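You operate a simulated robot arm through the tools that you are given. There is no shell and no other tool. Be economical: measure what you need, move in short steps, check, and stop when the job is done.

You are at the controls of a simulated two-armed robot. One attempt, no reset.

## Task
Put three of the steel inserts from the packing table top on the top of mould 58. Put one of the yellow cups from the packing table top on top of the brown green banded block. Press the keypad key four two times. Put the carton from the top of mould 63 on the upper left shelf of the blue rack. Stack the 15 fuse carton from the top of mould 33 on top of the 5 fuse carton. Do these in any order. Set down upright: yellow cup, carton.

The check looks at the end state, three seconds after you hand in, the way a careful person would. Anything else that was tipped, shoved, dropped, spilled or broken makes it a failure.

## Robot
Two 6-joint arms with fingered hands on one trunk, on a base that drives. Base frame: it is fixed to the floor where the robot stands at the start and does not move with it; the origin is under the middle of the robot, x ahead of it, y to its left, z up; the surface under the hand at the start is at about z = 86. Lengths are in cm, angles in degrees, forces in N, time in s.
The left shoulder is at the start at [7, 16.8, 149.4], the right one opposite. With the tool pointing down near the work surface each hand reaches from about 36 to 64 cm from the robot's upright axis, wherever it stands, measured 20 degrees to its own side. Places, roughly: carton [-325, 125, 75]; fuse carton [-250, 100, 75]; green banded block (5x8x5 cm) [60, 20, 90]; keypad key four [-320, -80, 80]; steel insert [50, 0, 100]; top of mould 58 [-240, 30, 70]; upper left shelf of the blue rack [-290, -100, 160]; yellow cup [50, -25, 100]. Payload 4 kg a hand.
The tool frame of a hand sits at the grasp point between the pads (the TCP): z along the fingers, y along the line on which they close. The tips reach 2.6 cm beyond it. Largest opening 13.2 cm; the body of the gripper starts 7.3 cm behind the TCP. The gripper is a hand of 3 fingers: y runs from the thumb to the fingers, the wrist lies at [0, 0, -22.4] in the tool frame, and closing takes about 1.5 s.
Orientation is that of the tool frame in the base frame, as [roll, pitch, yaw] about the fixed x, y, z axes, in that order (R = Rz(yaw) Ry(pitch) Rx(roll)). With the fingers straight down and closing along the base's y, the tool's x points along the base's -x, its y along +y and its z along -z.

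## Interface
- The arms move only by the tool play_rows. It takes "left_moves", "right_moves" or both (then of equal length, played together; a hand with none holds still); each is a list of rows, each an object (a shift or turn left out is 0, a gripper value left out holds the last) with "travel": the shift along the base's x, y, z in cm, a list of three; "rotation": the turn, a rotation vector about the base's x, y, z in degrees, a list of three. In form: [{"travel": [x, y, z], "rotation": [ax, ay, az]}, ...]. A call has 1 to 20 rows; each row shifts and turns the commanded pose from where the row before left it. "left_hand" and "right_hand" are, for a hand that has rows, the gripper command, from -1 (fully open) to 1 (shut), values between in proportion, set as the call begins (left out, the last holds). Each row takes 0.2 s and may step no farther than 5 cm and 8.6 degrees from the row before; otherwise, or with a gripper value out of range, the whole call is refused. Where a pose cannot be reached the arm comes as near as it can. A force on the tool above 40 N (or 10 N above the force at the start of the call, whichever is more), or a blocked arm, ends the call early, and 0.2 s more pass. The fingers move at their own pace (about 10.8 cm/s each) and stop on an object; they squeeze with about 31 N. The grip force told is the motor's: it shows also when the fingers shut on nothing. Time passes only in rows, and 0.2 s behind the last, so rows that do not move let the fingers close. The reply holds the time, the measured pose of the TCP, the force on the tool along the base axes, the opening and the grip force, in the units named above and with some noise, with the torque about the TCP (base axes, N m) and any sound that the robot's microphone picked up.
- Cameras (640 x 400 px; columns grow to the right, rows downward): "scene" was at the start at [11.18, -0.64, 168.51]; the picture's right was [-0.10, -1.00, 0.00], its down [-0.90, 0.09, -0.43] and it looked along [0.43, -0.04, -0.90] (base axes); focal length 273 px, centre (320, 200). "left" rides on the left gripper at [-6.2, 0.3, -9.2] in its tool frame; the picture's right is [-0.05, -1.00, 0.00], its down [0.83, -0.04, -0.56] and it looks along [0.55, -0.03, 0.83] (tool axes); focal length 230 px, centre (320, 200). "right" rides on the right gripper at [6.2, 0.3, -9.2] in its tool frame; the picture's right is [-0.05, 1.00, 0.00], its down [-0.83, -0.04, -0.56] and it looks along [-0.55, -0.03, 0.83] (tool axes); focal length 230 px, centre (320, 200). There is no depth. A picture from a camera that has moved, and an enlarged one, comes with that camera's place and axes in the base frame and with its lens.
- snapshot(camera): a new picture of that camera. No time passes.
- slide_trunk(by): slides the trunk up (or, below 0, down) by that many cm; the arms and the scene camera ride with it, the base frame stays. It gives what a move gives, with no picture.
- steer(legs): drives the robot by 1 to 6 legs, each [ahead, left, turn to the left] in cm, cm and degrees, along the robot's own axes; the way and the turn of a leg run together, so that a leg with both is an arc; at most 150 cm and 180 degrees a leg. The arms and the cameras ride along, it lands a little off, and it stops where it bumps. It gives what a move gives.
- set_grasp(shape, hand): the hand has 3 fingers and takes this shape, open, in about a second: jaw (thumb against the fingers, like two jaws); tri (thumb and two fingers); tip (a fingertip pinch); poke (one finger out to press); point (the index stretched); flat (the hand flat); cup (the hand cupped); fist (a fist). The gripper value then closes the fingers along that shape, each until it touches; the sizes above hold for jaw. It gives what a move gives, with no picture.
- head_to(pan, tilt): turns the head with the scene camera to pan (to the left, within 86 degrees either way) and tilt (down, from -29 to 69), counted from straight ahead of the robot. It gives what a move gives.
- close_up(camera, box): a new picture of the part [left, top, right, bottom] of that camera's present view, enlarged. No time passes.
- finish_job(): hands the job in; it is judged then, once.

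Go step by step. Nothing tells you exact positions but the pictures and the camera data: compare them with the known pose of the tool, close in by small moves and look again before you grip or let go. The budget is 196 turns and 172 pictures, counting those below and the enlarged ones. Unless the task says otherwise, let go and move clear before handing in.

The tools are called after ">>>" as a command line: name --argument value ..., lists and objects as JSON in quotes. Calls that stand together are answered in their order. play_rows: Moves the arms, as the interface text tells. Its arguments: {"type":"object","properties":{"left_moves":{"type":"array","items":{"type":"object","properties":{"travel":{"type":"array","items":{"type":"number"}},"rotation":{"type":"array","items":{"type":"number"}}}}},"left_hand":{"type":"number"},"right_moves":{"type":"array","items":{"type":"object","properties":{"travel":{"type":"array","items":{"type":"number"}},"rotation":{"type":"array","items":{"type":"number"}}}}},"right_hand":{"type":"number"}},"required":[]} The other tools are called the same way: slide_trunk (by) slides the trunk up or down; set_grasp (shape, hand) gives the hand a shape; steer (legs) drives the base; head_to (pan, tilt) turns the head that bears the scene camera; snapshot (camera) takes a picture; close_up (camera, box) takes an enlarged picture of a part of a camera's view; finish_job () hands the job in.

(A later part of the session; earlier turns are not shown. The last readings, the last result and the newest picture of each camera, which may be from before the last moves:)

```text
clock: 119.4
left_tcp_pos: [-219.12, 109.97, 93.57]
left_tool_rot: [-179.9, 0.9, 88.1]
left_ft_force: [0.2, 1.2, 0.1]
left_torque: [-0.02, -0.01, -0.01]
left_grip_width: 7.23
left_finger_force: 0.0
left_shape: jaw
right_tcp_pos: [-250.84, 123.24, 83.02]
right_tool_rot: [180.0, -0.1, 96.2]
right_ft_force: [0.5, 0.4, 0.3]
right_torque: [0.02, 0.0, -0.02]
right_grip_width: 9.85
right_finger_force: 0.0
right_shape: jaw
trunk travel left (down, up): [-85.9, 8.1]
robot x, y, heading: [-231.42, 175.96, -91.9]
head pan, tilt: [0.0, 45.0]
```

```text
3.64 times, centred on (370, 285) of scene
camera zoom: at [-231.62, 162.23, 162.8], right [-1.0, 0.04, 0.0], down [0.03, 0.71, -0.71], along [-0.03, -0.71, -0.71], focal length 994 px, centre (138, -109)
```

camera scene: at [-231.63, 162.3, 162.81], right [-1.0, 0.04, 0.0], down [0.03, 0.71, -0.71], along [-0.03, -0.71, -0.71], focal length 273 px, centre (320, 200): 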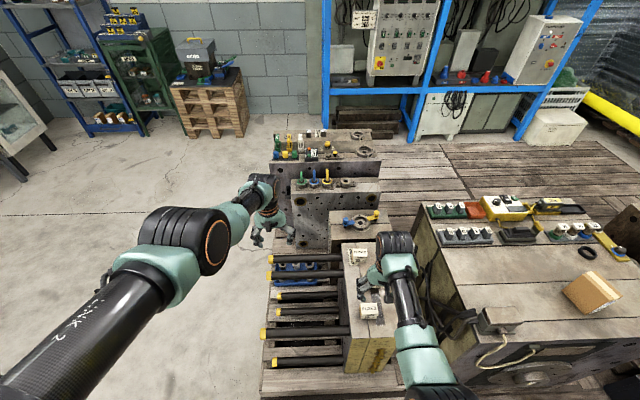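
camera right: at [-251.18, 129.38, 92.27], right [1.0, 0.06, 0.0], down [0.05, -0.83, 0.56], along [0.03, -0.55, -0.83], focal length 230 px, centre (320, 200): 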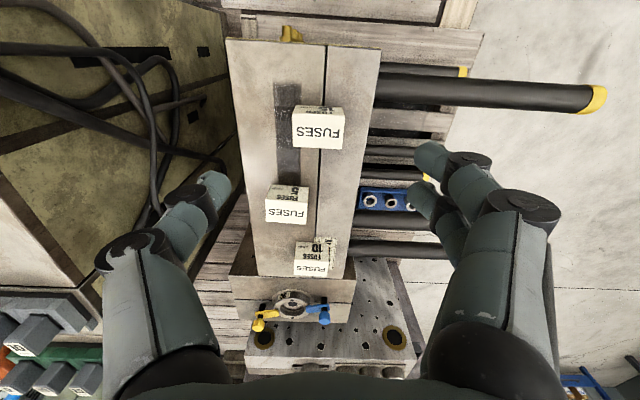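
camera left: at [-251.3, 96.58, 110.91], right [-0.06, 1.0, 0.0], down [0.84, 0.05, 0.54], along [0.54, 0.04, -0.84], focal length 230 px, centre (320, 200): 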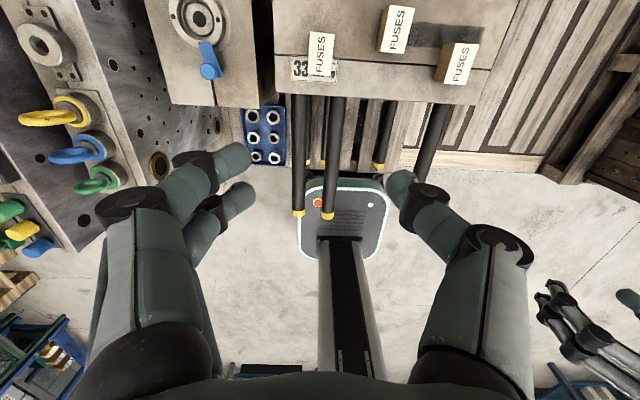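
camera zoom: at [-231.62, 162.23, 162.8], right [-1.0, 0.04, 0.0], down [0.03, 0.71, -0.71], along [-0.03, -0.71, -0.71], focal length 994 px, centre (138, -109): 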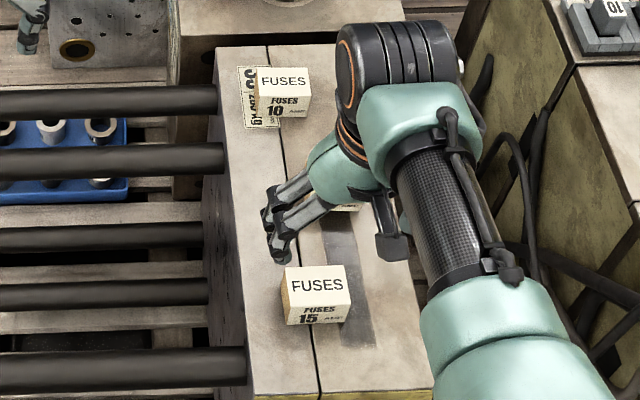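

Comparing the two views, the box tops are at only z ≈ 62, so mould 33's top is near z = 58. I'll lower the trunk and move the base closer.

>>> slide_trunk --by -10

>>> steer --legs '[[8, 0, 0]]'

>>> snapshot --camera "right"

```text
clock: 120.7
left_tcp_pos: [-219.2, 110.03, 83.48]
left_tool_rot: [-180.0, 1.0, 88.1]
left_ft_force: [-0.8, -0.3, -0.8]
left_torque: [-0.01, 0.04, -0.02]
left_grip_width: 7.23
left_finger_force: 0.1
left_shape: jaw
right_tcp_pos: [-250.84, 123.29, 73.16]
right_tool_rot: [-179.9, 0.2, 96.2]
right_ft_force: [-0.2, 1.3, -0.1]
right_torque: [-0.02, 0.04, 0.02]
right_grip_width: 9.86
right_finger_force: 0.1
right_shape: jaw
trunk travel left (down, up): [-75.9, 18.1]
robot x, y, heading: [-231.23, 175.64, -92.1]
head pan, tilt: [0.0, 45.0]
```

```text
clock: 121.8
left_tcp_pos: [-219.45, 102.5, 83.56]
left_tool_rot: [-179.9, 1.0, 88.3]
left_ft_force: [-0.5, -0.3, 0.0]
left_torque: [0.0, 0.04, 0.05]
left_grip_width: 7.24
left_finger_force: 0.1
left_shape: jaw
right_tcp_pos: [-250.99, 115.6, 73.16]
right_tool_rot: [-180.0, 0.1, 96.3]
right_ft_force: [-0.4, -0.4, 0.7]
right_torque: [0.02, -0.01, -0.01]
right_grip_width: 9.88
right_finger_force: 0.1
right_shape: jaw
trunk travel left (down, up): [-75.9, 18.1]
robot x, y, heading: [-231.26, 167.92, -92.1]
head pan, tilt: [0.0, 45.0]
```

```text
80 pictures are left
camera right: at [-251.38, 121.82, 82.38], right [1.0, 0.06, 0.0], down [0.05, -0.83, 0.56], along [0.03, -0.56, -0.83], focal length 230 px, centre (320, 200)
```

right: 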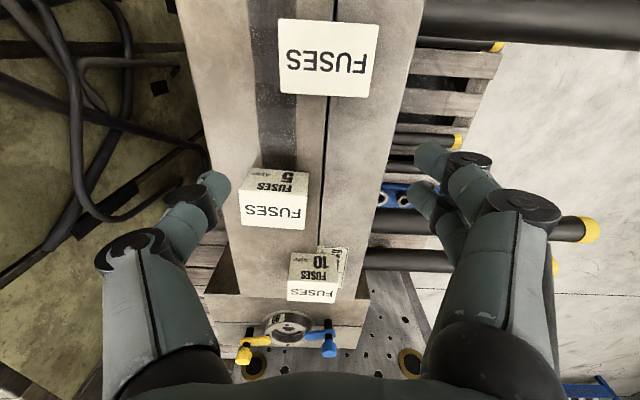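

>>> play_rows --right_moves '[{"travel": [0, 3, 0], "rotation": [0, 0, -3]}, {"travel": [0, 2.4, 0]}, {"travel": [0, 0, 0]}]' --right_hand -0.8

>>> slide_trunk --by -6

>>> snapshot --camera "right"

```text
clock: 122.6
left_tcp_pos: [-219.5, 102.24, 83.38]
left_tool_rot: [-179.8, 0.8, 88.2]
left_ft_force: [-0.4, -0.3, 0.0]
left_torque: [0.03, 0.02, -0.01]
left_grip_width: 7.21
left_finger_force: 0.0
left_shape: jaw
right_tcp_pos: [-250.96, 120.92, 73.1]
right_tool_rot: [-180.0, -0.1, 93.2]
right_ft_force: [-0.4, -0.3, -0.3]
right_torque: [0.0, -0.01, -0.03]
right_grip_width: 11.87
right_finger_force: 0.1
right_shape: jaw
trunk travel left (down, up): [-75.9, 18.1]
robot x, y, heading: [-231.16, 167.61, -91.9]
head pan, tilt: [0.0, 45.0]
```

```text
clock: 123.6
left_tcp_pos: [-219.51, 102.25, 77.52]
left_tool_rot: [-179.9, 0.9, 88.1]
left_ft_force: [-0.4, -0.3, 0.0]
left_torque: [-0.02, 0.05, 0.0]
left_grip_width: 7.23
left_finger_force: 0.1
left_shape: jaw
right_tcp_pos: [-250.95, 120.93, 67.22]
right_tool_rot: [-180.0, 0.0, 93.3]
right_ft_force: [-0.3, -0.4, 0.2]
right_torque: [-0.03, 0.01, -0.03]
right_grip_width: 11.87
right_finger_force: 0.0
right_shape: jaw
trunk travel left (down, up): [-69.9, 24.1]
robot x, y, heading: [-231.42, 167.81, -92.0]
head pan, tilt: [0.0, 45.0]
```

```text
79 pictures are left
camera right: at [-251.01, 127.16, 76.48], right [1.0, 0.01, 0.0], down [0.0, -0.83, 0.56], along [0.0, -0.56, -0.83], focal length 230 px, centre (320, 200)
```

right: 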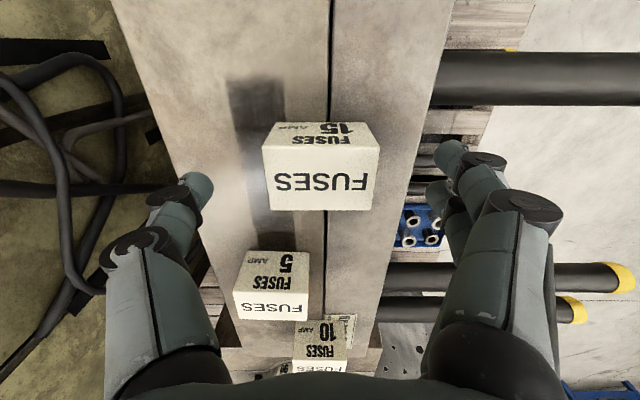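

>>> play_rows --right_moves '[{"travel": [0, -1.2, 0], "rotation": [0, 0, -2]}, {"travel": [0, 0, -1.5]}, {"travel": [0, 0, -1.5]}, {"travel": [0, 0, 0]}]'

>>> snapshot --camera "right"

>>> close_up --camera "scene" --box '[320, 230, 420, 340]'

```text
clock: 124.6
left_tcp_pos: [-219.49, 102.24, 77.6]
left_tool_rot: [-179.9, 0.8, 88.2]
left_ft_force: [0.8, 0.9, -0.2]
left_torque: [0.01, -0.04, -0.01]
left_grip_width: 7.25
left_finger_force: 0.0
left_shape: jaw
right_tcp_pos: [-251.01, 119.8, 64.29]
right_tool_rot: [-179.9, -0.1, 91.3]
right_ft_force: [0.5, 0.3, -0.2]
right_torque: [-0.01, -0.02, -0.01]
right_grip_width: 11.88
right_finger_force: 0.0
right_shape: jaw
trunk travel left (down, up): [-69.9, 24.1]
robot x, y, heading: [-231.45, 167.87, -92.0]
head pan, tilt: [0.0, 45.0]
```

```text
78 pictures are left
camera right: at [-250.81, 125.96, 73.55], right [1.0, -0.03, 0.0], down [-0.02, -0.83, 0.56], along [-0.02, -0.56, -0.83], focal length 230 px, centre (320, 200)
```

right: 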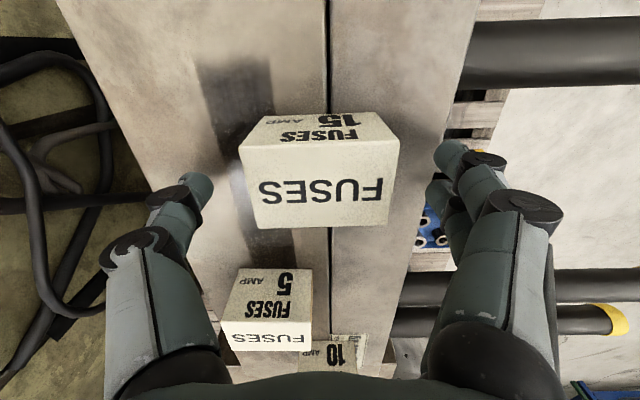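

```text
3.64 times, centred on (370, 285) of scene
camera zoom: at [-231.86, 154.58, 146.81], right [-1.0, 0.03, 0.0], down [0.02, 0.71, -0.71], along [-0.02, -0.71, -0.71], focal length 994 px, centre (138, -109)
```

zoom: 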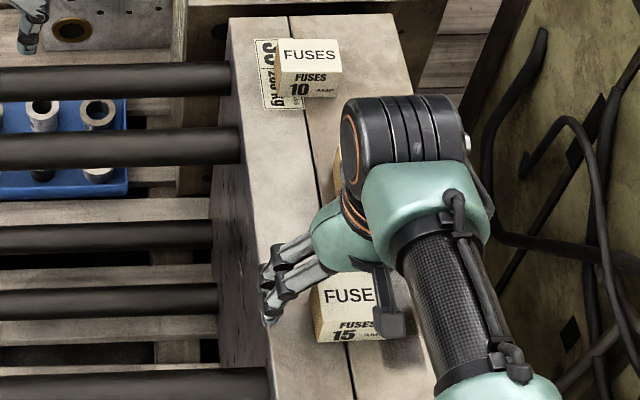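

>>> play_rows --right_moves '[{"travel": [0, 1.1, 0]}, {"travel": [0, 0, 0]}]'

>>> play_rows --right_moves '[{"travel": [0, 0, 0]}, {"travel": [0, 0, 0]}, {"travel": [0, 0, 0]}, {"travel": [0, 0, 0]}, {"travel": [0, 0, 0]}]' --right_hand 1

>>> snapshot --camera "right"

```text
clock: 125.2
left_tcp_pos: [-219.47, 102.22, 77.61]
left_tool_rot: [-179.9, 0.8, 88.1]
left_ft_force: [-0.5, 0.7, 0.2]
left_torque: [-0.01, -0.01, -0.01]
left_grip_width: 7.23
left_finger_force: 0.1
left_shape: jaw
right_tcp_pos: [-251.02, 120.8, 64.33]
right_tool_rot: [180.0, 0.0, 91.3]
right_ft_force: [-0.6, 0.3, 0.2]
right_torque: [-0.01, -0.03, -0.02]
right_grip_width: 11.86
right_finger_force: 0.1
right_shape: jaw
trunk travel left (down, up): [-69.9, 24.1]
robot x, y, heading: [-231.3, 167.85, -91.9]
head pan, tilt: [0.0, 45.0]
```

```text
clock: 126.4
left_tcp_pos: [-219.45, 102.31, 77.45]
left_tool_rot: [-179.8, 0.9, 88.2]
left_ft_force: [0.2, 0.5, 0.6]
left_torque: [0.0, 0.0, 0.02]
left_grip_width: 7.23
left_finger_force: 0.0
left_shape: jaw
right_tcp_pos: [-250.98, 120.87, 64.42]
right_tool_rot: [-180.0, 0.0, 91.3]
right_ft_force: [-0.1, -0.1, -0.1]
right_torque: [0.0, -0.02, -0.02]
right_grip_width: 5.33
right_finger_force: 31.3
right_shape: jaw
trunk travel left (down, up): [-69.9, 24.1]
robot x, y, heading: [-231.18, 167.88, -91.7]
head pan, tilt: [0.0, 45.0]
```

```text
76 pictures are left
camera right: at [-250.79, 127.06, 73.55], right [1.0, -0.03, 0.0], down [-0.02, -0.83, 0.56], along [-0.02, -0.55, -0.83], focal length 230 px, centre (320, 200)
```

right: 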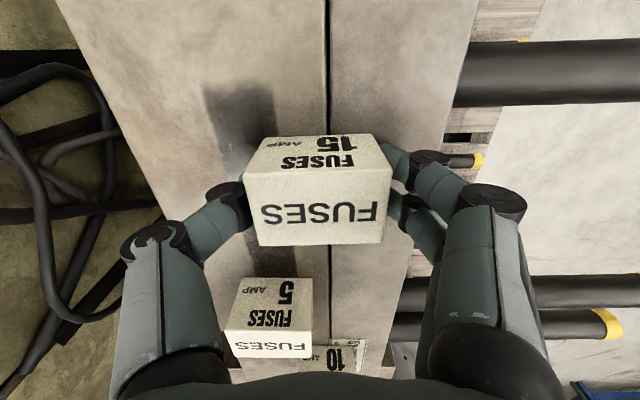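

>>> play_rows --right_moves '[{"travel": [0, 0, 3]}, {"travel": [0, 0, 3]}, {"travel": [0, -1, 2]}, {"travel": [0, 0, 0]}]'

>>> steer --legs '[[6, 0, 0]]'

>>> snapshot --camera "right"

```text
clock: 127.4
left_tcp_pos: [-219.49, 102.3, 77.56]
left_tool_rot: [-179.9, 0.9, 88.3]
left_ft_force: [-0.3, 0.5, -0.9]
left_torque: [0.0, 0.0, 0.0]
left_grip_width: 7.22
left_finger_force: 0.1
left_shape: jaw
right_tcp_pos: [-251.0, 119.96, 72.42]
right_tool_rot: [-179.9, -0.1, 91.3]
right_ft_force: [-0.2, 0.6, -0.7]
right_torque: [0.03, -0.01, 0.02]
right_grip_width: 5.35
right_finger_force: 31.3
right_shape: jaw
trunk travel left (down, up): [-69.9, 24.1]
robot x, y, heading: [-231.62, 167.71, -92.0]
head pan, tilt: [0.0, 45.0]
```

```text
clock: 128.3
left_tcp_pos: [-219.64, 96.42, 77.54]
left_tool_rot: [-179.9, 1.0, 88.2]
left_ft_force: [-0.9, -0.2, -0.9]
left_torque: [0.01, -0.01, -0.03]
left_grip_width: 7.22
left_finger_force: 0.0
left_shape: jaw
right_tcp_pos: [-251.26, 113.99, 72.43]
right_tool_rot: [179.9, 0.1, 91.3]
right_ft_force: [0.2, 0.1, -1.3]
right_torque: [0.0, -0.02, 0.01]
right_grip_width: 5.32
right_finger_force: 31.0
right_shape: jaw
trunk travel left (down, up): [-69.9, 24.1]
robot x, y, heading: [-231.34, 161.62, -92.1]
head pan, tilt: [0.0, 45.0]
```

```text
75 pictures are left
camera right: at [-251.0, 120.22, 81.69], right [1.0, -0.03, 0.0], down [-0.02, -0.83, 0.56], along [-0.02, -0.56, -0.83], focal length 230 px, centre (320, 200)
```

right: 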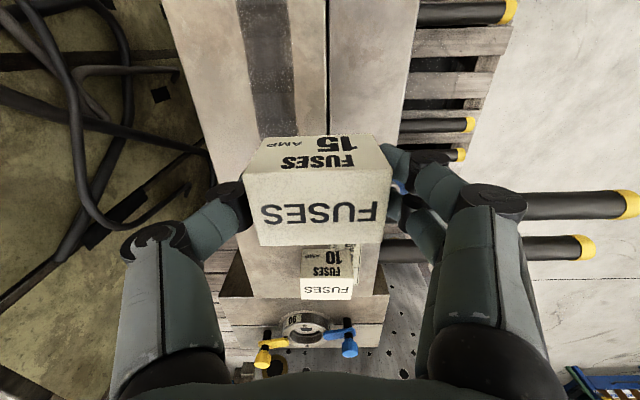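

>>> play_rows --right_moves '[{"travel": [-1.9, -2.8, 0]}, {"travel": [-1.85, -2.8, 0]}, {"travel": [0, 0, 0]}]'

>>> snapshot --camera "right"

>>> close_up --camera "scene" --box '[320, 200, 440, 290]'

```text
clock: 129.1
left_tcp_pos: [-219.61, 96.38, 77.54]
left_tool_rot: [-179.9, 0.9, 88.3]
left_ft_force: [-0.4, -0.1, -0.2]
left_torque: [-0.01, -0.04, -0.01]
left_grip_width: 7.22
left_finger_force: 0.2
left_shape: jaw
right_tcp_pos: [-254.87, 108.33, 72.45]
right_tool_rot: [180.0, 0.0, 91.4]
right_ft_force: [-0.1, -0.4, -1.1]
right_torque: [0.01, -0.01, -0.02]
right_grip_width: 5.33
right_finger_force: 30.8
right_shape: jaw
trunk travel left (down, up): [-69.9, 24.1]
robot x, y, heading: [-231.75, 162.31, -92.0]
head pan, tilt: [0.0, 45.0]
```

```text
74 pictures are left
camera right: at [-254.72, 114.48, 81.7], right [1.0, -0.03, 0.0], down [-0.02, -0.83, 0.56], along [-0.02, -0.56, -0.83], focal length 230 px, centre (320, 200)
```

right: 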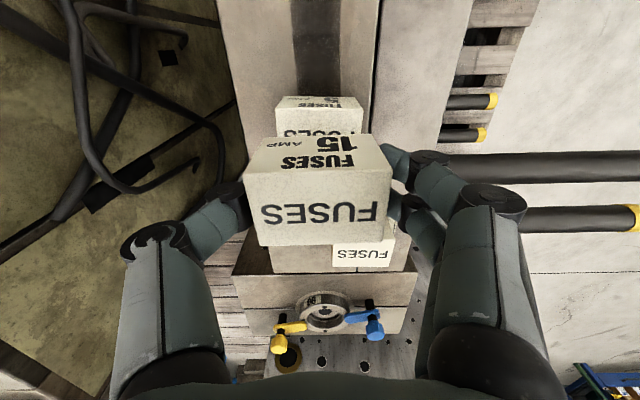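

```text
4.44 times, centred on (380, 245) of scene
camera zoom: at [-232.03, 148.6, 146.81], right [-1.0, 0.03, 0.0], down [0.02, 0.71, -0.71], along [-0.02, -0.71, -0.71], focal length 1215 px, centre (53, 0)
```

zoom: 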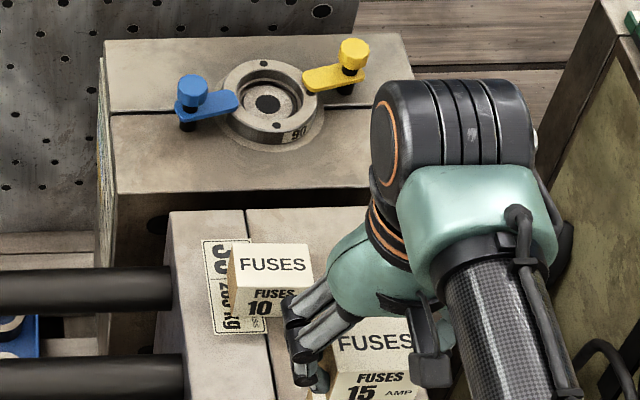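

>>> play_rows --right_moves '[{"travel": [0, 0.6, -1.2]}, {"travel": [0, 0, -1.2]}, {"travel": [0, 0, 0]}]'

>>> snapshot --camera "right"

```text
clock: 129.9
left_tcp_pos: [-219.57, 96.32, 77.47]
left_tool_rot: [-179.9, 0.9, 88.2]
left_ft_force: [0.4, -0.3, -0.5]
left_torque: [-0.01, -0.02, -0.06]
left_grip_width: 7.23
left_finger_force: 0.1
left_shape: jaw
right_tcp_pos: [-254.81, 108.99, 70.04]
right_tool_rot: [-180.0, 0.0, 91.3]
right_ft_force: [0.5, 0.1, -0.9]
right_torque: [0.02, -0.01, 0.01]
right_grip_width: 5.33
right_finger_force: 30.8
right_shape: jaw
trunk travel left (down, up): [-69.9, 24.1]
robot x, y, heading: [-231.77, 162.05, -91.9]
head pan, tilt: [0.0, 45.0]
```

```text
72 pictures are left
camera right: at [-254.72, 115.15, 79.24], right [1.0, -0.03, 0.0], down [-0.02, -0.83, 0.55], along [-0.02, -0.55, -0.83], focal length 230 px, centre (320, 200)
```

right: 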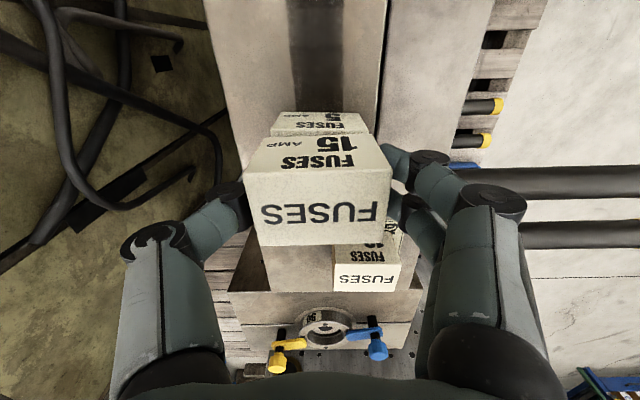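

>>> play_rows --right_moves '[{"travel": [0, 0, -0.4]}, {"travel": [0, 0, -0.3]}, {"travel": [0, 0, -0.2]}, {"travel": [0, 0, 0]}]'

>>> play_rows --right_moves '[{"travel": [0, 0, -0.2]}, {"travel": [0, 0, 0]}]'

>>> snapshot --camera "right"

```text
clock: 130.9
left_tcp_pos: [-219.54, 96.34, 77.44]
left_tool_rot: [-180.0, 0.8, 88.2]
left_ft_force: [0.5, -0.5, 0.5]
left_torque: [-0.02, -0.02, 0.01]
left_grip_width: 7.19
left_finger_force: 0.1
left_shape: jaw
right_tcp_pos: [-254.87, 108.88, 69.18]
right_tool_rot: [180.0, 0.0, 91.3]
right_ft_force: [-0.3, 0.3, -1.5]
right_torque: [0.04, 0.01, -0.01]
right_grip_width: 5.33
right_finger_force: 31.0
right_shape: jaw
trunk travel left (down, up): [-69.9, 24.1]
robot x, y, heading: [-231.78, 161.84, -92.2]
head pan, tilt: [0.0, 45.0]
```

```text
clock: 131.5
left_tcp_pos: [-219.58, 96.35, 77.43]
left_tool_rot: [-179.9, 0.9, 88.2]
left_ft_force: [-0.9, 0.4, 0.0]
left_torque: [-0.04, 0.01, 0.0]
left_grip_width: 7.2
left_finger_force: 0.1
left_shape: jaw
right_tcp_pos: [-254.8, 108.92, 68.88]
right_tool_rot: [180.0, 0.0, 91.3]
right_ft_force: [0.2, -0.9, -1.0]
right_torque: [-0.01, 0.0, -0.02]
right_grip_width: 5.33
right_finger_force: 31.8
right_shape: jaw
trunk travel left (down, up): [-69.9, 24.1]
robot x, y, heading: [-232.03, 162.04, -92.1]
head pan, tilt: [0.0, 45.0]
```

```text
71 pictures are left
camera right: at [-254.69, 115.09, 78.1], right [1.0, -0.03, 0.0], down [-0.02, -0.83, 0.55], along [-0.02, -0.55, -0.83], focal length 230 px, centre (320, 200)
```

right: 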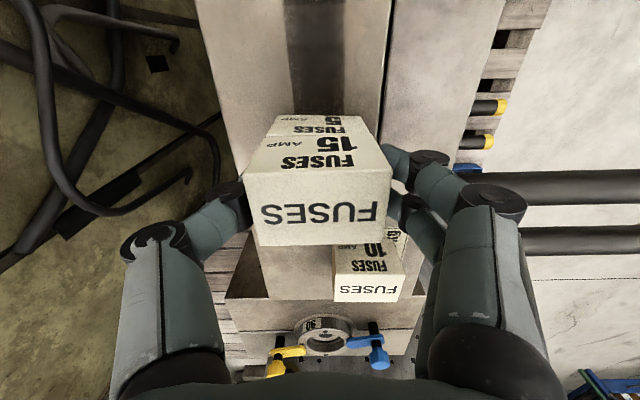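

Nearly flush. A few more small steps until contact.

>>> play_rows --right_moves '[{"travel": [0, 0, -0.2]}, {"travel": [0, 0, 0]}]'

>>> play_rows --right_moves '[{"travel": [0, 0, -0.2]}, {"travel": [0, 0, 0]}]'

```text
clock: 132.1
left_tcp_pos: [-219.56, 96.34, 77.62]
left_tool_rot: [-179.8, 1.0, 88.2]
left_ft_force: [-0.1, 0.2, -0.3]
left_torque: [-0.02, -0.01, 0.0]
left_grip_width: 7.2
left_finger_force: 0.1
left_shape: jaw
right_tcp_pos: [-254.88, 108.81, 68.61]
right_tool_rot: [179.9, 0.1, 91.2]
right_ft_force: [-1.5, 1.0, 6.4]
right_torque: [0.02, -0.02, -0.01]
right_grip_width: 5.31
right_finger_force: 30.7
right_shape: jaw
trunk travel left (down, up): [-69.9, 24.1]
robot x, y, heading: [-231.78, 161.71, -92.1]
head pan, tilt: [0.0, 45.0]
```

```text
clock: 132.7
left_tcp_pos: [-219.71, 96.33, 77.62]
left_tool_rot: [-179.8, 1.0, 88.3]
left_ft_force: [-0.2, 0.2, -1.2]
left_torque: [-0.02, -0.01, -0.01]
left_grip_width: 7.24
left_finger_force: 0.1
left_shape: jaw
right_tcp_pos: [-254.9, 108.87, 68.79]
right_tool_rot: [-179.9, 0.2, 91.3]
right_ft_force: [0.5, 0.6, 14.4]
right_torque: [0.02, -0.04, -0.01]
right_grip_width: 5.35
right_finger_force: 30.9
right_shape: jaw
trunk travel left (down, up): [-69.9, 24.1]
robot x, y, heading: [-231.41, 161.82, -92.1]
head pan, tilt: [0.0, 45.0]
```

>>> play_rows --right_moves '[{"travel": [0, 0, 0.2]}, {"travel": [0, 0, 0]}]'

>>> play_rows --right_moves '[{"travel": [0, 0, 0]}, {"travel": [0, 0, 0]}, {"travel": [0, 0, 0]}]' --right_hand -0.5

>>> play_rows --right_moves '[{"travel": [0, 0, 3]}, {"travel": [0, 0, 3]}, {"travel": [0, 0, 3]}, {"travel": [0, 0, 0]}]'

>>> snapshot --camera "right"

```text
clock: 133.3
left_tcp_pos: [-219.73, 96.34, 77.56]
left_tool_rot: [-179.7, 0.9, 88.3]
left_ft_force: [0.5, 0.4, -0.2]
left_torque: [-0.03, -0.02, -0.02]
left_grip_width: 7.22
left_finger_force: 0.0
left_shape: jaw
right_tcp_pos: [-254.88, 108.92, 68.79]
right_tool_rot: [-180.0, 0.0, 91.3]
right_ft_force: [0.6, -0.2, 9.7]
right_torque: [-0.06, -0.02, 0.01]
right_grip_width: 5.34
right_finger_force: 31.0
right_shape: jaw
trunk travel left (down, up): [-69.9, 24.1]
robot x, y, heading: [-231.71, 161.85, -91.9]
head pan, tilt: [0.0, 45.0]
```

```text
clock: 134.1
left_tcp_pos: [-219.52, 96.41, 77.49]
left_tool_rot: [-179.9, 0.9, 88.2]
left_ft_force: [-0.1, -0.4, 0.0]
left_torque: [0.05, -0.03, 0.0]
left_grip_width: 7.24
left_finger_force: 0.0
left_shape: jaw
right_tcp_pos: [-254.99, 108.86, 68.66]
right_tool_rot: [180.0, -0.1, 91.4]
right_ft_force: [-0.1, 0.0, -0.4]
right_torque: [0.0, -0.01, -0.02]
right_grip_width: 9.89
right_finger_force: 0.1
right_shape: jaw
trunk travel left (down, up): [-69.9, 24.1]
robot x, y, heading: [-231.45, 161.73, -92.1]
head pan, tilt: [0.0, 45.0]
```

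```text
clock: 135.1
left_tcp_pos: [-219.62, 96.25, 77.64]
left_tool_rot: [-179.9, 0.9, 88.3]
left_ft_force: [0.4, 0.5, 0.3]
left_torque: [-0.03, 0.02, 0.03]
left_grip_width: 7.21
left_finger_force: 0.1
left_shape: jaw
right_tcp_pos: [-255.03, 108.92, 77.71]
right_tool_rot: [-179.9, -0.1, 91.3]
right_ft_force: [0.4, -1.0, -0.3]
right_torque: [0.01, 0.0, 0.01]
right_grip_width: 9.88
right_finger_force: 0.2
right_shape: jaw
trunk travel left (down, up): [-69.9, 24.1]
robot x, y, heading: [-231.72, 161.63, -91.8]
head pan, tilt: [0.0, 45.0]
```

```text
70 pictures are left
camera right: at [-254.85, 115.08, 86.94], right [1.0, -0.03, 0.0], down [-0.02, -0.83, 0.55], along [-0.02, -0.55, -0.83], focal length 230 px, centre (320, 200)
```

right: 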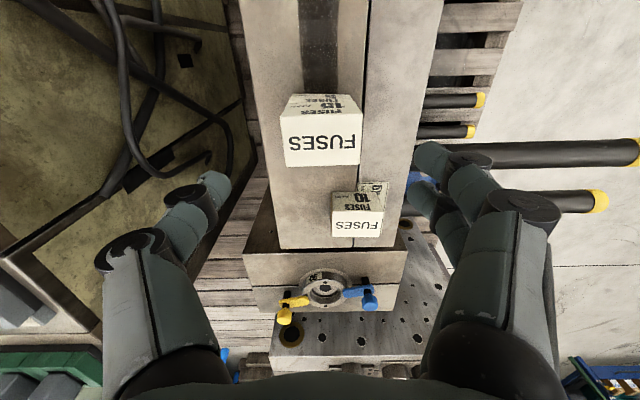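

Stacked neatly. Next is the carton on mould 63, at roughly [-320, 125, 78]: raise the trunk and slide along the aisle facing it.

>>> slide_trunk --by 24

>>> steer --legs '[[-13, 0, 2], [0, -72, 0]]'

>>> snapshot --camera "scene"

>>> snapshot --camera "right"

```text
clock: 137.6
left_tcp_pos: [-219.68, 96.26, 101.49]
left_tool_rot: [-179.9, 0.9, 88.1]
left_ft_force: [0.5, -0.8, -0.5]
left_torque: [0.01, -0.03, 0.02]
left_grip_width: 7.23
left_finger_force: 0.1
left_shape: jaw
right_tcp_pos: [-254.98, 108.84, 101.58]
right_tool_rot: [-180.0, 0.0, 91.2]
right_ft_force: [-0.3, 0.2, 0.3]
right_torque: [0.0, 0.0, 0.03]
right_grip_width: 9.86
right_finger_force: 0.0
right_shape: jaw
trunk travel left (down, up): [-93.9, 0.1]
robot x, y, heading: [-231.5, 161.83, -91.7]
head pan, tilt: [0.0, 45.0]
```

```text
clock: 142.5
left_tcp_pos: [-289.27, 109.26, 101.53]
left_tool_rot: [-179.8, 0.9, 91.0]
left_ft_force: [-0.5, 0.4, -0.6]
left_torque: [-0.04, 0.02, 0.0]
left_grip_width: 7.22
left_finger_force: 0.0
left_shape: jaw
right_tcp_pos: [-325.16, 120.26, 101.63]
right_tool_rot: [180.0, 0.0, 94.0]
right_ft_force: [-0.1, -0.1, 0.9]
right_torque: [0.01, 0.0, 0.0]
right_grip_width: 9.86
right_finger_force: 0.2
right_shape: jaw
trunk travel left (down, up): [-93.9, 0.1]
robot x, y, heading: [-304.45, 174.06, -89.2]
head pan, tilt: [0.0, 45.0]
```

```text
69 pictures are left
camera scene: at [-304.13, 160.96, 170.81], right [-1.0, -0.01, 0.0], down [-0.01, 0.71, -0.71], along [0.01, -0.71, -0.71], focal length 273 px, centre (320, 200)
```

scene: 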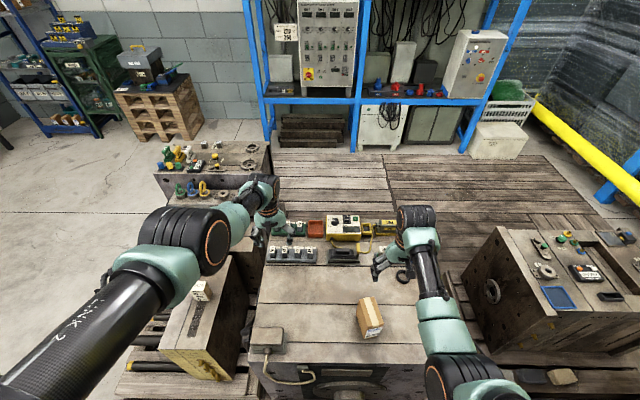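

```text
68 pictures are left
camera right: at [-325.35, 126.44, 110.94], right [1.0, 0.02, 0.0], down [0.02, -0.83, 0.55], along [0.01, -0.55, -0.83], focal length 230 px, centre (320, 200)
```

right: 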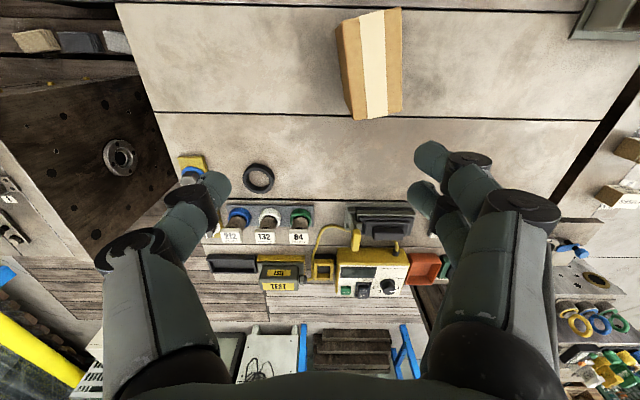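

>>> close_up --camera "scene" --box '[320, 270, 420, 360]'

>>> close_up --camera "scene" --box '[240, 0, 540, 150]'

```text
4.44 times, centred on (370, 315) of scene
camera zoom: at [-304.13, 160.96, 170.81], right [-1.0, -0.01, 0.0], down [-0.01, 0.71, -0.71], along [0.01, -0.71, -0.71], focal length 1215 px, centre (98, -311)
```

zoom: 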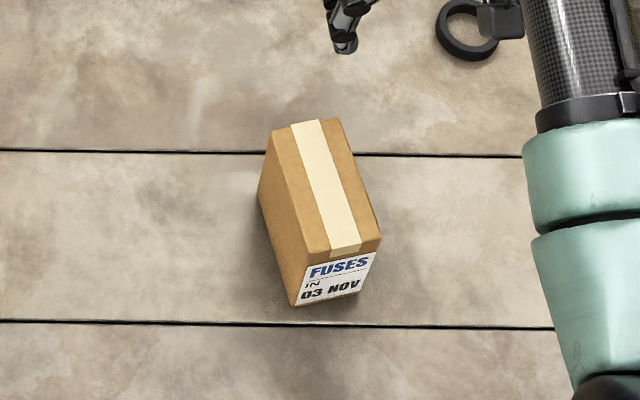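

```text
2.13 times, centred on (390, 75) of scene
camera zoom: at [-304.13, 160.96, 170.81], right [-1.0, -0.01, 0.0], down [-0.01, 0.71, -0.71], along [0.01, -0.71, -0.71], focal length 583 px, centre (171, 467)
```

zoom: 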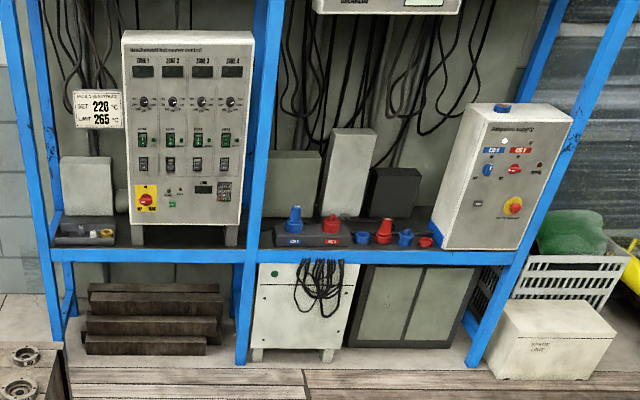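

Carton found by triangulation: top at about [-319.5, 125, 85.7], about 5 wide, 9 long and 9.6 high, turned 12°. I'll tilt the right hand 45° so the same grip works for the shelf.

>>> play_rows --right_moves '[{"travel": [0.7, 2.1, 0], "rotation": [0, 0, 7.7]}, {"travel": [0.7, 2.1, 0], "rotation": [-7.4, -1.5, 0]}, {"travel": [0.7, 2.1, 0], "rotation": [-7.4, -1.5, 0]}, {"travel": [0.7, 2.1, -1], "rotation": [-7.4, -1.5, 0]}, {"travel": [0.7, 2.1, -2], "rotation": [-7.4, -1.5, 0]}, {"travel": [0.7, 2.1, -2], "rotation": [-7.4, -1.5, 0]}, {"travel": [0, 0, 0], "rotation": [-7.4, -1.5, 0]}, {"travel": [0, 0, 0]}]' --right_hand -0.6

>>> snapshot --camera "right"

>>> snapshot --camera "scene"

```text
clock: 144.3
left_tcp_pos: [-289.44, 109.35, 101.54]
left_tool_rot: [-180.0, 0.9, 91.0]
left_ft_force: [-0.2, -0.9, 0.0]
left_torque: [-0.02, 0.02, -0.01]
left_grip_width: 7.23
left_finger_force: 0.0
left_shape: jaw
right_tcp_pos: [-321.24, 132.89, 96.51]
right_tool_rot: [-179.8, 45.3, 101.7]
right_ft_force: [1.3, 0.9, -0.1]
right_torque: [-0.02, 0.04, 0.0]
right_grip_width: 10.54
right_finger_force: 0.1
right_shape: jaw
trunk travel left (down, up): [-93.9, 0.1]
robot x, y, heading: [-304.8, 173.89, -89.2]
head pan, tilt: [0.0, 45.0]
```

```text
65 pictures are left
camera right: at [-323.07, 143.54, 98.72], right [0.99, 0.17, 0.03], down [0.0, -0.19, 0.98], along [0.17, -0.97, -0.19], focal length 230 px, centre (320, 200)
```

right: 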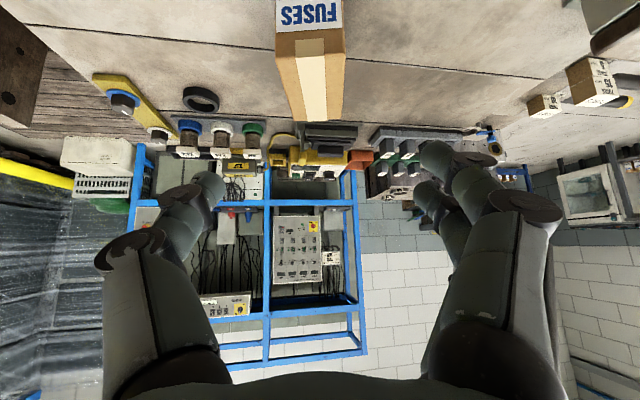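

```text
64 pictures are left
camera scene: at [-304.28, 160.91, 170.8], right [-1.0, -0.01, 0.0], down [-0.01, 0.71, -0.71], along [0.01, -0.71, -0.71], focal length 273 px, centre (320, 200)
```

scene: 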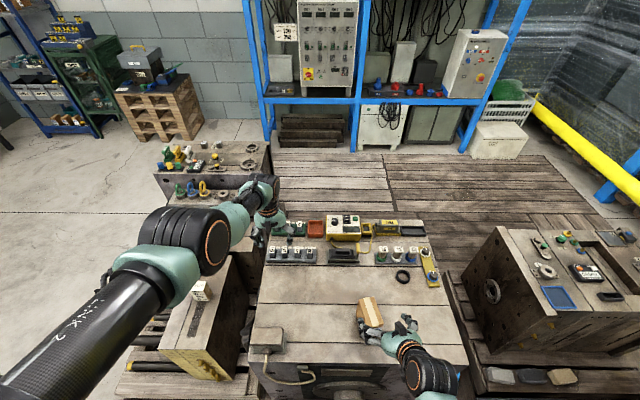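

>>> play_rows --right_moves '[{"travel": [0, 0, -3]}, {"travel": [0, 0, -3]}, {"travel": [0.1, -0.6, -2.8]}, {"travel": [0, 0, 0]}]'

>>> snapshot --camera "right"

>>> close_up --camera "scene" --box '[320, 270, 440, 360]'

```text
clock: 145.3
left_tcp_pos: [-289.5, 109.29, 101.47]
left_tool_rot: [-179.9, 0.9, 91.0]
left_ft_force: [0.2, 0.1, 0.4]
left_torque: [0.03, 0.02, 0.0]
left_grip_width: 7.22
left_finger_force: 0.0
left_shape: jaw
right_tcp_pos: [-320.96, 132.2, 87.85]
right_tool_rot: [-179.7, 45.3, 101.9]
right_ft_force: [-0.4, -0.4, 0.6]
right_torque: [-0.02, 0.01, 0.03]
right_grip_width: 10.54
right_finger_force: 0.2
right_shape: jaw
trunk travel left (down, up): [-93.9, 0.1]
robot x, y, heading: [-304.51, 174.34, -89.3]
head pan, tilt: [0.0, 45.0]
```

```text
63 pictures are left
camera right: at [-322.86, 143.03, 89.99], right [0.99, 0.17, 0.03], down [0.0, -0.19, 0.98], along [0.17, -0.97, -0.19], focal length 230 px, centre (320, 200)
```

right: 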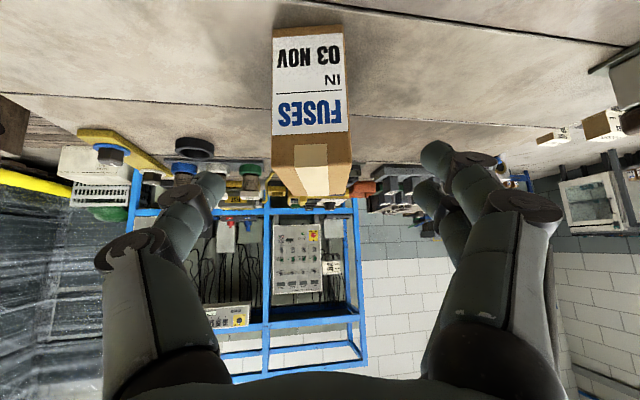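

```text
4.44 times, centred on (380, 315) of scene
camera zoom: at [-304.3, 161.0, 170.81], right [-1.0, -0.01, 0.0], down [-0.01, 0.71, -0.71], along [0.01, -0.71, -0.71], focal length 1215 px, centre (53, -311)
```

zoom: 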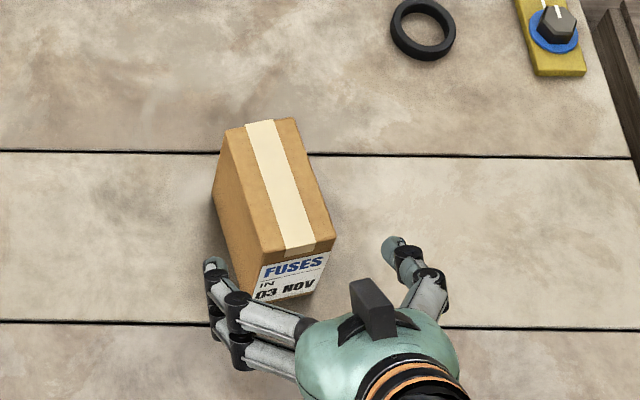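

>>> play_rows --right_moves '[{"travel": [0.25, -2.2, -2]}, {"travel": [0.25, -2.3, -2.1]}, {"travel": [0.3, -2.4, -2.2]}, {"travel": [0, 0, 0]}]'

>>> snapshot --camera "right"

>>> close_up --camera "scene" --box '[320, 270, 440, 360]'

```text
clock: 146.3
left_tcp_pos: [-289.31, 109.36, 101.51]
left_tool_rot: [-179.9, 1.0, 91.0]
left_ft_force: [0.0, 0.2, -0.7]
left_torque: [0.0, 0.01, 0.0]
left_grip_width: 7.23
left_finger_force: 0.0
left_shape: jaw
right_tcp_pos: [-320.16, 125.45, 81.65]
right_tool_rot: [-179.7, 45.3, 101.9]
right_ft_force: [0.5, -0.1, -0.2]
right_torque: [-0.01, 0.02, 0.0]
right_grip_width: 10.54
right_finger_force: 0.1
right_shape: jaw
trunk travel left (down, up): [-93.9, 0.1]
robot x, y, heading: [-304.31, 174.24, -89.3]
head pan, tilt: [0.0, 45.0]
```

```text
61 pictures are left
camera right: at [-321.99, 136.15, 83.79], right [0.99, 0.17, 0.03], down [0.0, -0.19, 0.98], along [0.17, -0.97, -0.19], focal length 230 px, centre (320, 200)
```

right: 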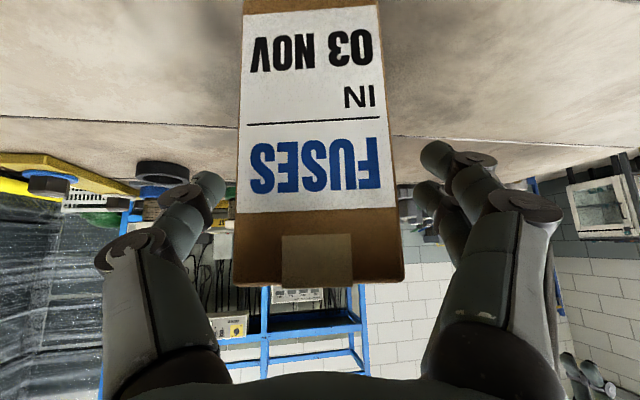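

```text
4.44 times, centred on (380, 315) of scene
camera zoom: at [-304.29, 161.0, 170.81], right [-1.0, -0.01, 0.0], down [-0.01, 0.71, -0.71], along [0.01, -0.71, -0.71], focal length 1215 px, centre (53, -311)
```

zoom: 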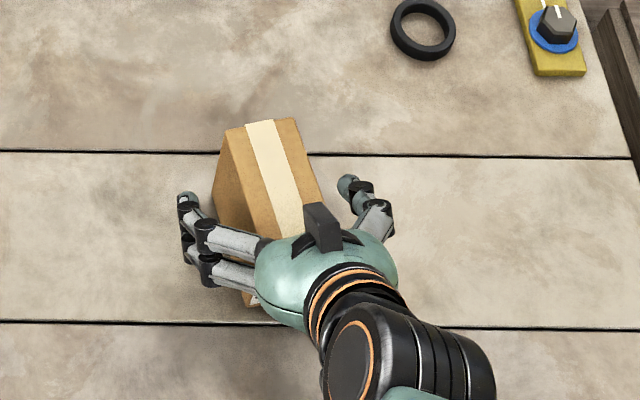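

>>> play_rows --right_moves '[{"travel": [0, 0, 0]}, {"travel": [0, 0, 0]}, {"travel": [0, 0, 0]}, {"travel": [0, 0, 0]}, {"travel": [0, 0, 0]}, {"travel": [0, 0, 0]}]' --right_hand 1

>>> close_up --camera "scene" --box '[320, 270, 440, 360]'

```text
clock: 147.7
left_tcp_pos: [-289.38, 109.28, 101.63]
left_tool_rot: [-180.0, 0.9, 91.0]
left_ft_force: [0.3, -0.2, 0.3]
left_torque: [-0.01, 0.01, -0.01]
left_grip_width: 7.25
left_finger_force: 0.2
left_shape: jaw
right_tcp_pos: [-320.15, 125.38, 81.63]
right_tool_rot: [-179.8, 45.2, 101.7]
right_ft_force: [-0.3, 0.0, 0.4]
right_torque: [0.0, 0.01, 0.0]
right_grip_width: 4.74
right_finger_force: 31.0
right_shape: jaw
trunk travel left (down, up): [-93.9, 0.1]
robot x, y, heading: [-304.33, 174.32, -89.2]
head pan, tilt: [0.0, 45.0]
```

```text
4.44 times, centred on (380, 315) of scene
camera zoom: at [-304.3, 160.94, 170.81], right [-1.0, -0.01, 0.0], down [-0.01, 0.71, -0.71], along [0.01, -0.71, -0.71], focal length 1215 px, centre (53, -311)
```

zoom: 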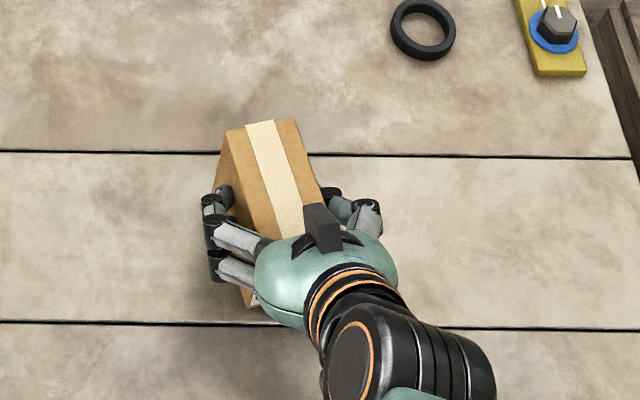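

Carton gripped. Lift it, then take the route back out to the front of the moulds and round to the rack aisle.

>>> play_rows --right_moves '[{"travel": [0, 0, 3]}, {"travel": [0, 0, 4]}, {"travel": [0, 0, 4]}, {"travel": [0, 0, 3]}, {"travel": [0, 0, 0]}]'

>>> snapshot --camera "right"

>>> steer --legs '[[0, 80, 0], [0, 74, 0], [140, 0, 0], [64, 0, 0]]'

>>> snapshot --camera "scene"

```text
clock: 148.9
left_tcp_pos: [-289.43, 109.26, 101.41]
left_tool_rot: [-180.0, 0.8, 91.0]
left_ft_force: [0.5, -0.2, -0.6]
left_torque: [-0.01, 0.01, 0.01]
left_grip_width: 7.23
left_finger_force: 0.1
left_shape: jaw
right_tcp_pos: [-320.18, 125.36, 95.58]
right_tool_rot: [-179.7, 45.2, 101.8]
right_ft_force: [-0.3, -0.6, -3.6]
right_torque: [0.04, 0.01, -0.01]
right_grip_width: 4.74
right_finger_force: 30.9
right_shape: jaw
trunk travel left (down, up): [-93.9, 0.1]
robot x, y, heading: [-304.98, 174.44, -89.3]
head pan, tilt: [0.0, 45.0]
```

```text
58 pictures are left
camera right: at [-322.06, 136.11, 97.75], right [0.99, 0.17, 0.03], down [0.0, -0.2, 0.98], along [0.17, -0.97, -0.19], focal length 230 px, centre (320, 200)
```

right: 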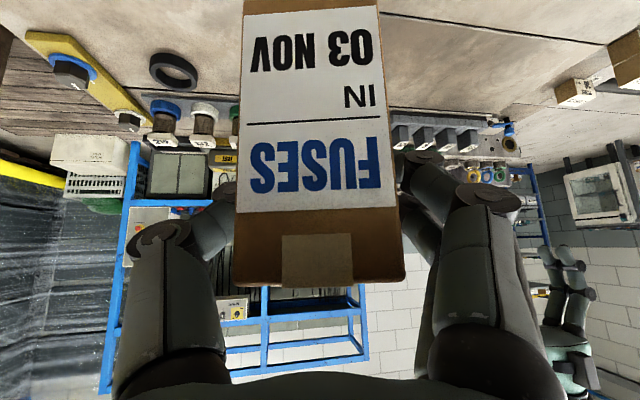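

```text
clock: 166.4
left_tcp_pos: [-133.97, -91.23, 101.58]
left_tool_rot: [-179.8, 0.9, 91.2]
left_ft_force: [-0.6, 0.3, 0.5]
left_torque: [-0.02, 0.02, -0.02]
left_grip_width: 7.21
left_finger_force: 0.0
left_shape: jaw
right_tcp_pos: [-164.87, -75.39, 95.79]
right_tool_rot: [-179.7, 45.4, 102.1]
right_ft_force: [-0.5, 1.2, -3.0]
right_torque: [0.03, 0.01, 0.0]
right_grip_width: 4.76
right_finger_force: 30.6
right_shape: jaw
trunk travel left (down, up): [-93.9, 0.1]
robot x, y, heading: [-149.22, -26.82, -89.1]
head pan, tilt: [0.0, 45.0]
```

```text
57 pictures are left
camera scene: at [-149.14, -39.68, 170.82], right [-1.0, -0.02, 0.0], down [-0.01, 0.71, -0.71], along [0.01, -0.71, -0.71], focal length 273 px, centre (320, 200)
```

scene: 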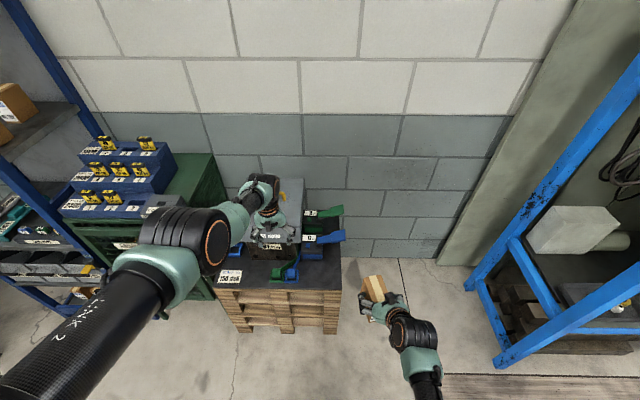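

>>> steer --legs '[[0, 0, -91], [80, 0, 0], [75, 0, 0]]'

>>> snapshot --camera "scene"

```text
clock: 178.2
left_tcp_pos: [-368.93, -42.67, 101.65]
left_tool_rot: [-180.0, 0.9, 1.0]
left_ft_force: [-0.4, 0.4, -0.9]
left_torque: [-0.02, 0.04, 0.0]
left_grip_width: 7.21
left_finger_force: 0.1
left_shape: jaw
right_tcp_pos: [-352.83, -11.83, 95.55]
right_tool_rot: [-179.8, 45.3, 11.7]
right_ft_force: [-0.3, 0.1, -2.5]
right_torque: [0.03, -0.04, 0.05]
right_grip_width: 4.73
right_finger_force: 31.0
right_shape: jaw
trunk travel left (down, up): [-93.9, 0.1]
robot x, y, heading: [-304.1, -27.64, -179.1]
head pan, tilt: [0.0, 45.0]
```

```text
56 pictures are left
camera scene: at [-317.13, -27.8, 170.82], right [-0.01, 1.0, 0.0], down [0.71, 0.01, -0.71], along [-0.71, -0.01, -0.71], focal length 273 px, centre (320, 200)
```

scene: 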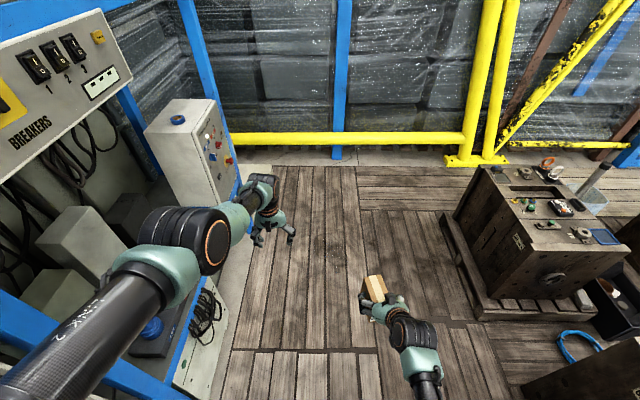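

Retract the left hand so it stays clear of the rack, then shift right and turn to face the rack.

>>> play_rows --left_moves '[{"travel": [3.4, 0, -3.3]}, {"travel": [3.4, 0, -3.3]}, {"travel": [3.4, 0, -3.3]}, {"travel": [3.4, 0, -3.3]}, {"travel": [3.4, 0, -3.3]}, {"travel": [3.4, 0, -3.3]}, {"travel": [0, 0, 0]}]'

>>> steer --legs '[[0, -38, 0], [0, 0, 89]]'

>>> head_to --pan 0 --tilt 5

>>> snapshot --camera "scene"

```text
clock: 179.8
left_tcp_pos: [-352.5, -42.16, 79.13]
left_tool_rot: [-180.0, 1.0, 1.1]
left_ft_force: [0.2, 0.6, 0.1]
left_torque: [0.01, -0.01, 0.0]
left_grip_width: 7.23
left_finger_force: 0.0
left_shape: jaw
left hand out of reach, approached as far as the arm can: row 1, 2, 3, 4, 5
right_tcp_pos: [-353.0, -12.0, 95.66]
right_tool_rot: [-179.8, 45.1, 11.8]
right_ft_force: [0.3, 0.4, -3.0]
right_torque: [0.02, -0.05, 0.01]
right_grip_width: 4.72
right_finger_force: 30.9
right_shape: jaw
trunk travel left (down, up): [-93.9, 0.1]
robot x, y, heading: [-303.92, -27.57, -179.3]
head pan, tilt: [0.0, 45.0]
```

```text
clock: 186.1
left_tcp_pos: [-290.32, -37.44, 79.16]
left_tool_rot: [-179.8, 0.8, 91.0]
left_ft_force: [-0.7, -0.5, 1.2]
left_torque: [0.0, -0.03, -0.03]
left_grip_width: 7.22
left_finger_force: 0.2
left_shape: jaw
right_tcp_pos: [-320.55, -37.79, 95.63]
right_tool_rot: [-179.8, 45.2, 101.9]
right_ft_force: [0.9, 0.2, -3.1]
right_torque: [0.01, 0.0, -0.07]
right_grip_width: 4.73
right_finger_force: 30.9
right_shape: jaw
trunk travel left (down, up): [-93.9, 0.1]
robot x, y, heading: [-305.06, 11.24, -89.5]
head pan, tilt: [0.0, 45.0]
```

```text
clock: 187.1
left_tcp_pos: [-290.23, -37.41, 79.22]
left_tool_rot: [-180.0, 0.8, 91.0]
left_ft_force: [-0.2, -0.1, -0.7]
left_torque: [0.03, -0.02, 0.0]
left_grip_width: 7.24
left_finger_force: 0.1
left_shape: jaw
right_tcp_pos: [-320.45, -37.76, 95.56]
right_tool_rot: [-179.7, 45.2, 102.0]
right_ft_force: [-0.7, -0.4, -2.2]
right_torque: [0.02, 0.0, 0.02]
right_grip_width: 4.7
right_finger_force: 30.3
right_shape: jaw
trunk travel left (down, up): [-93.9, 0.1]
robot x, y, heading: [-305.13, 11.06, -89.1]
head pan, tilt: [0.0, 5.0]
```

```text
55 pictures are left
camera scene: at [-304.62, -3.32, 177.1], right [-1.0, -0.01, 0.0], down [0.0, 0.09, -1.0], along [0.01, -1.0, -0.09], focal length 273 px, centre (320, 200)
```

scene: 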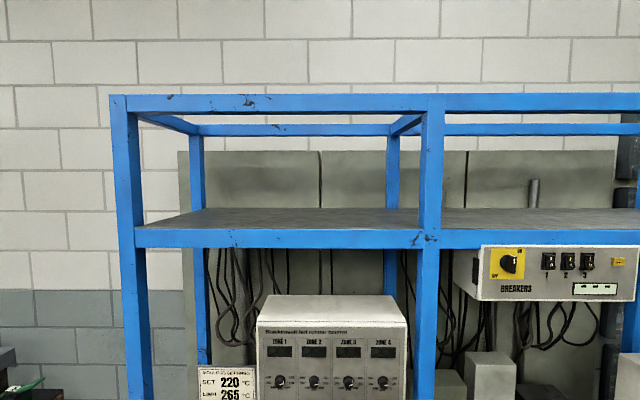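

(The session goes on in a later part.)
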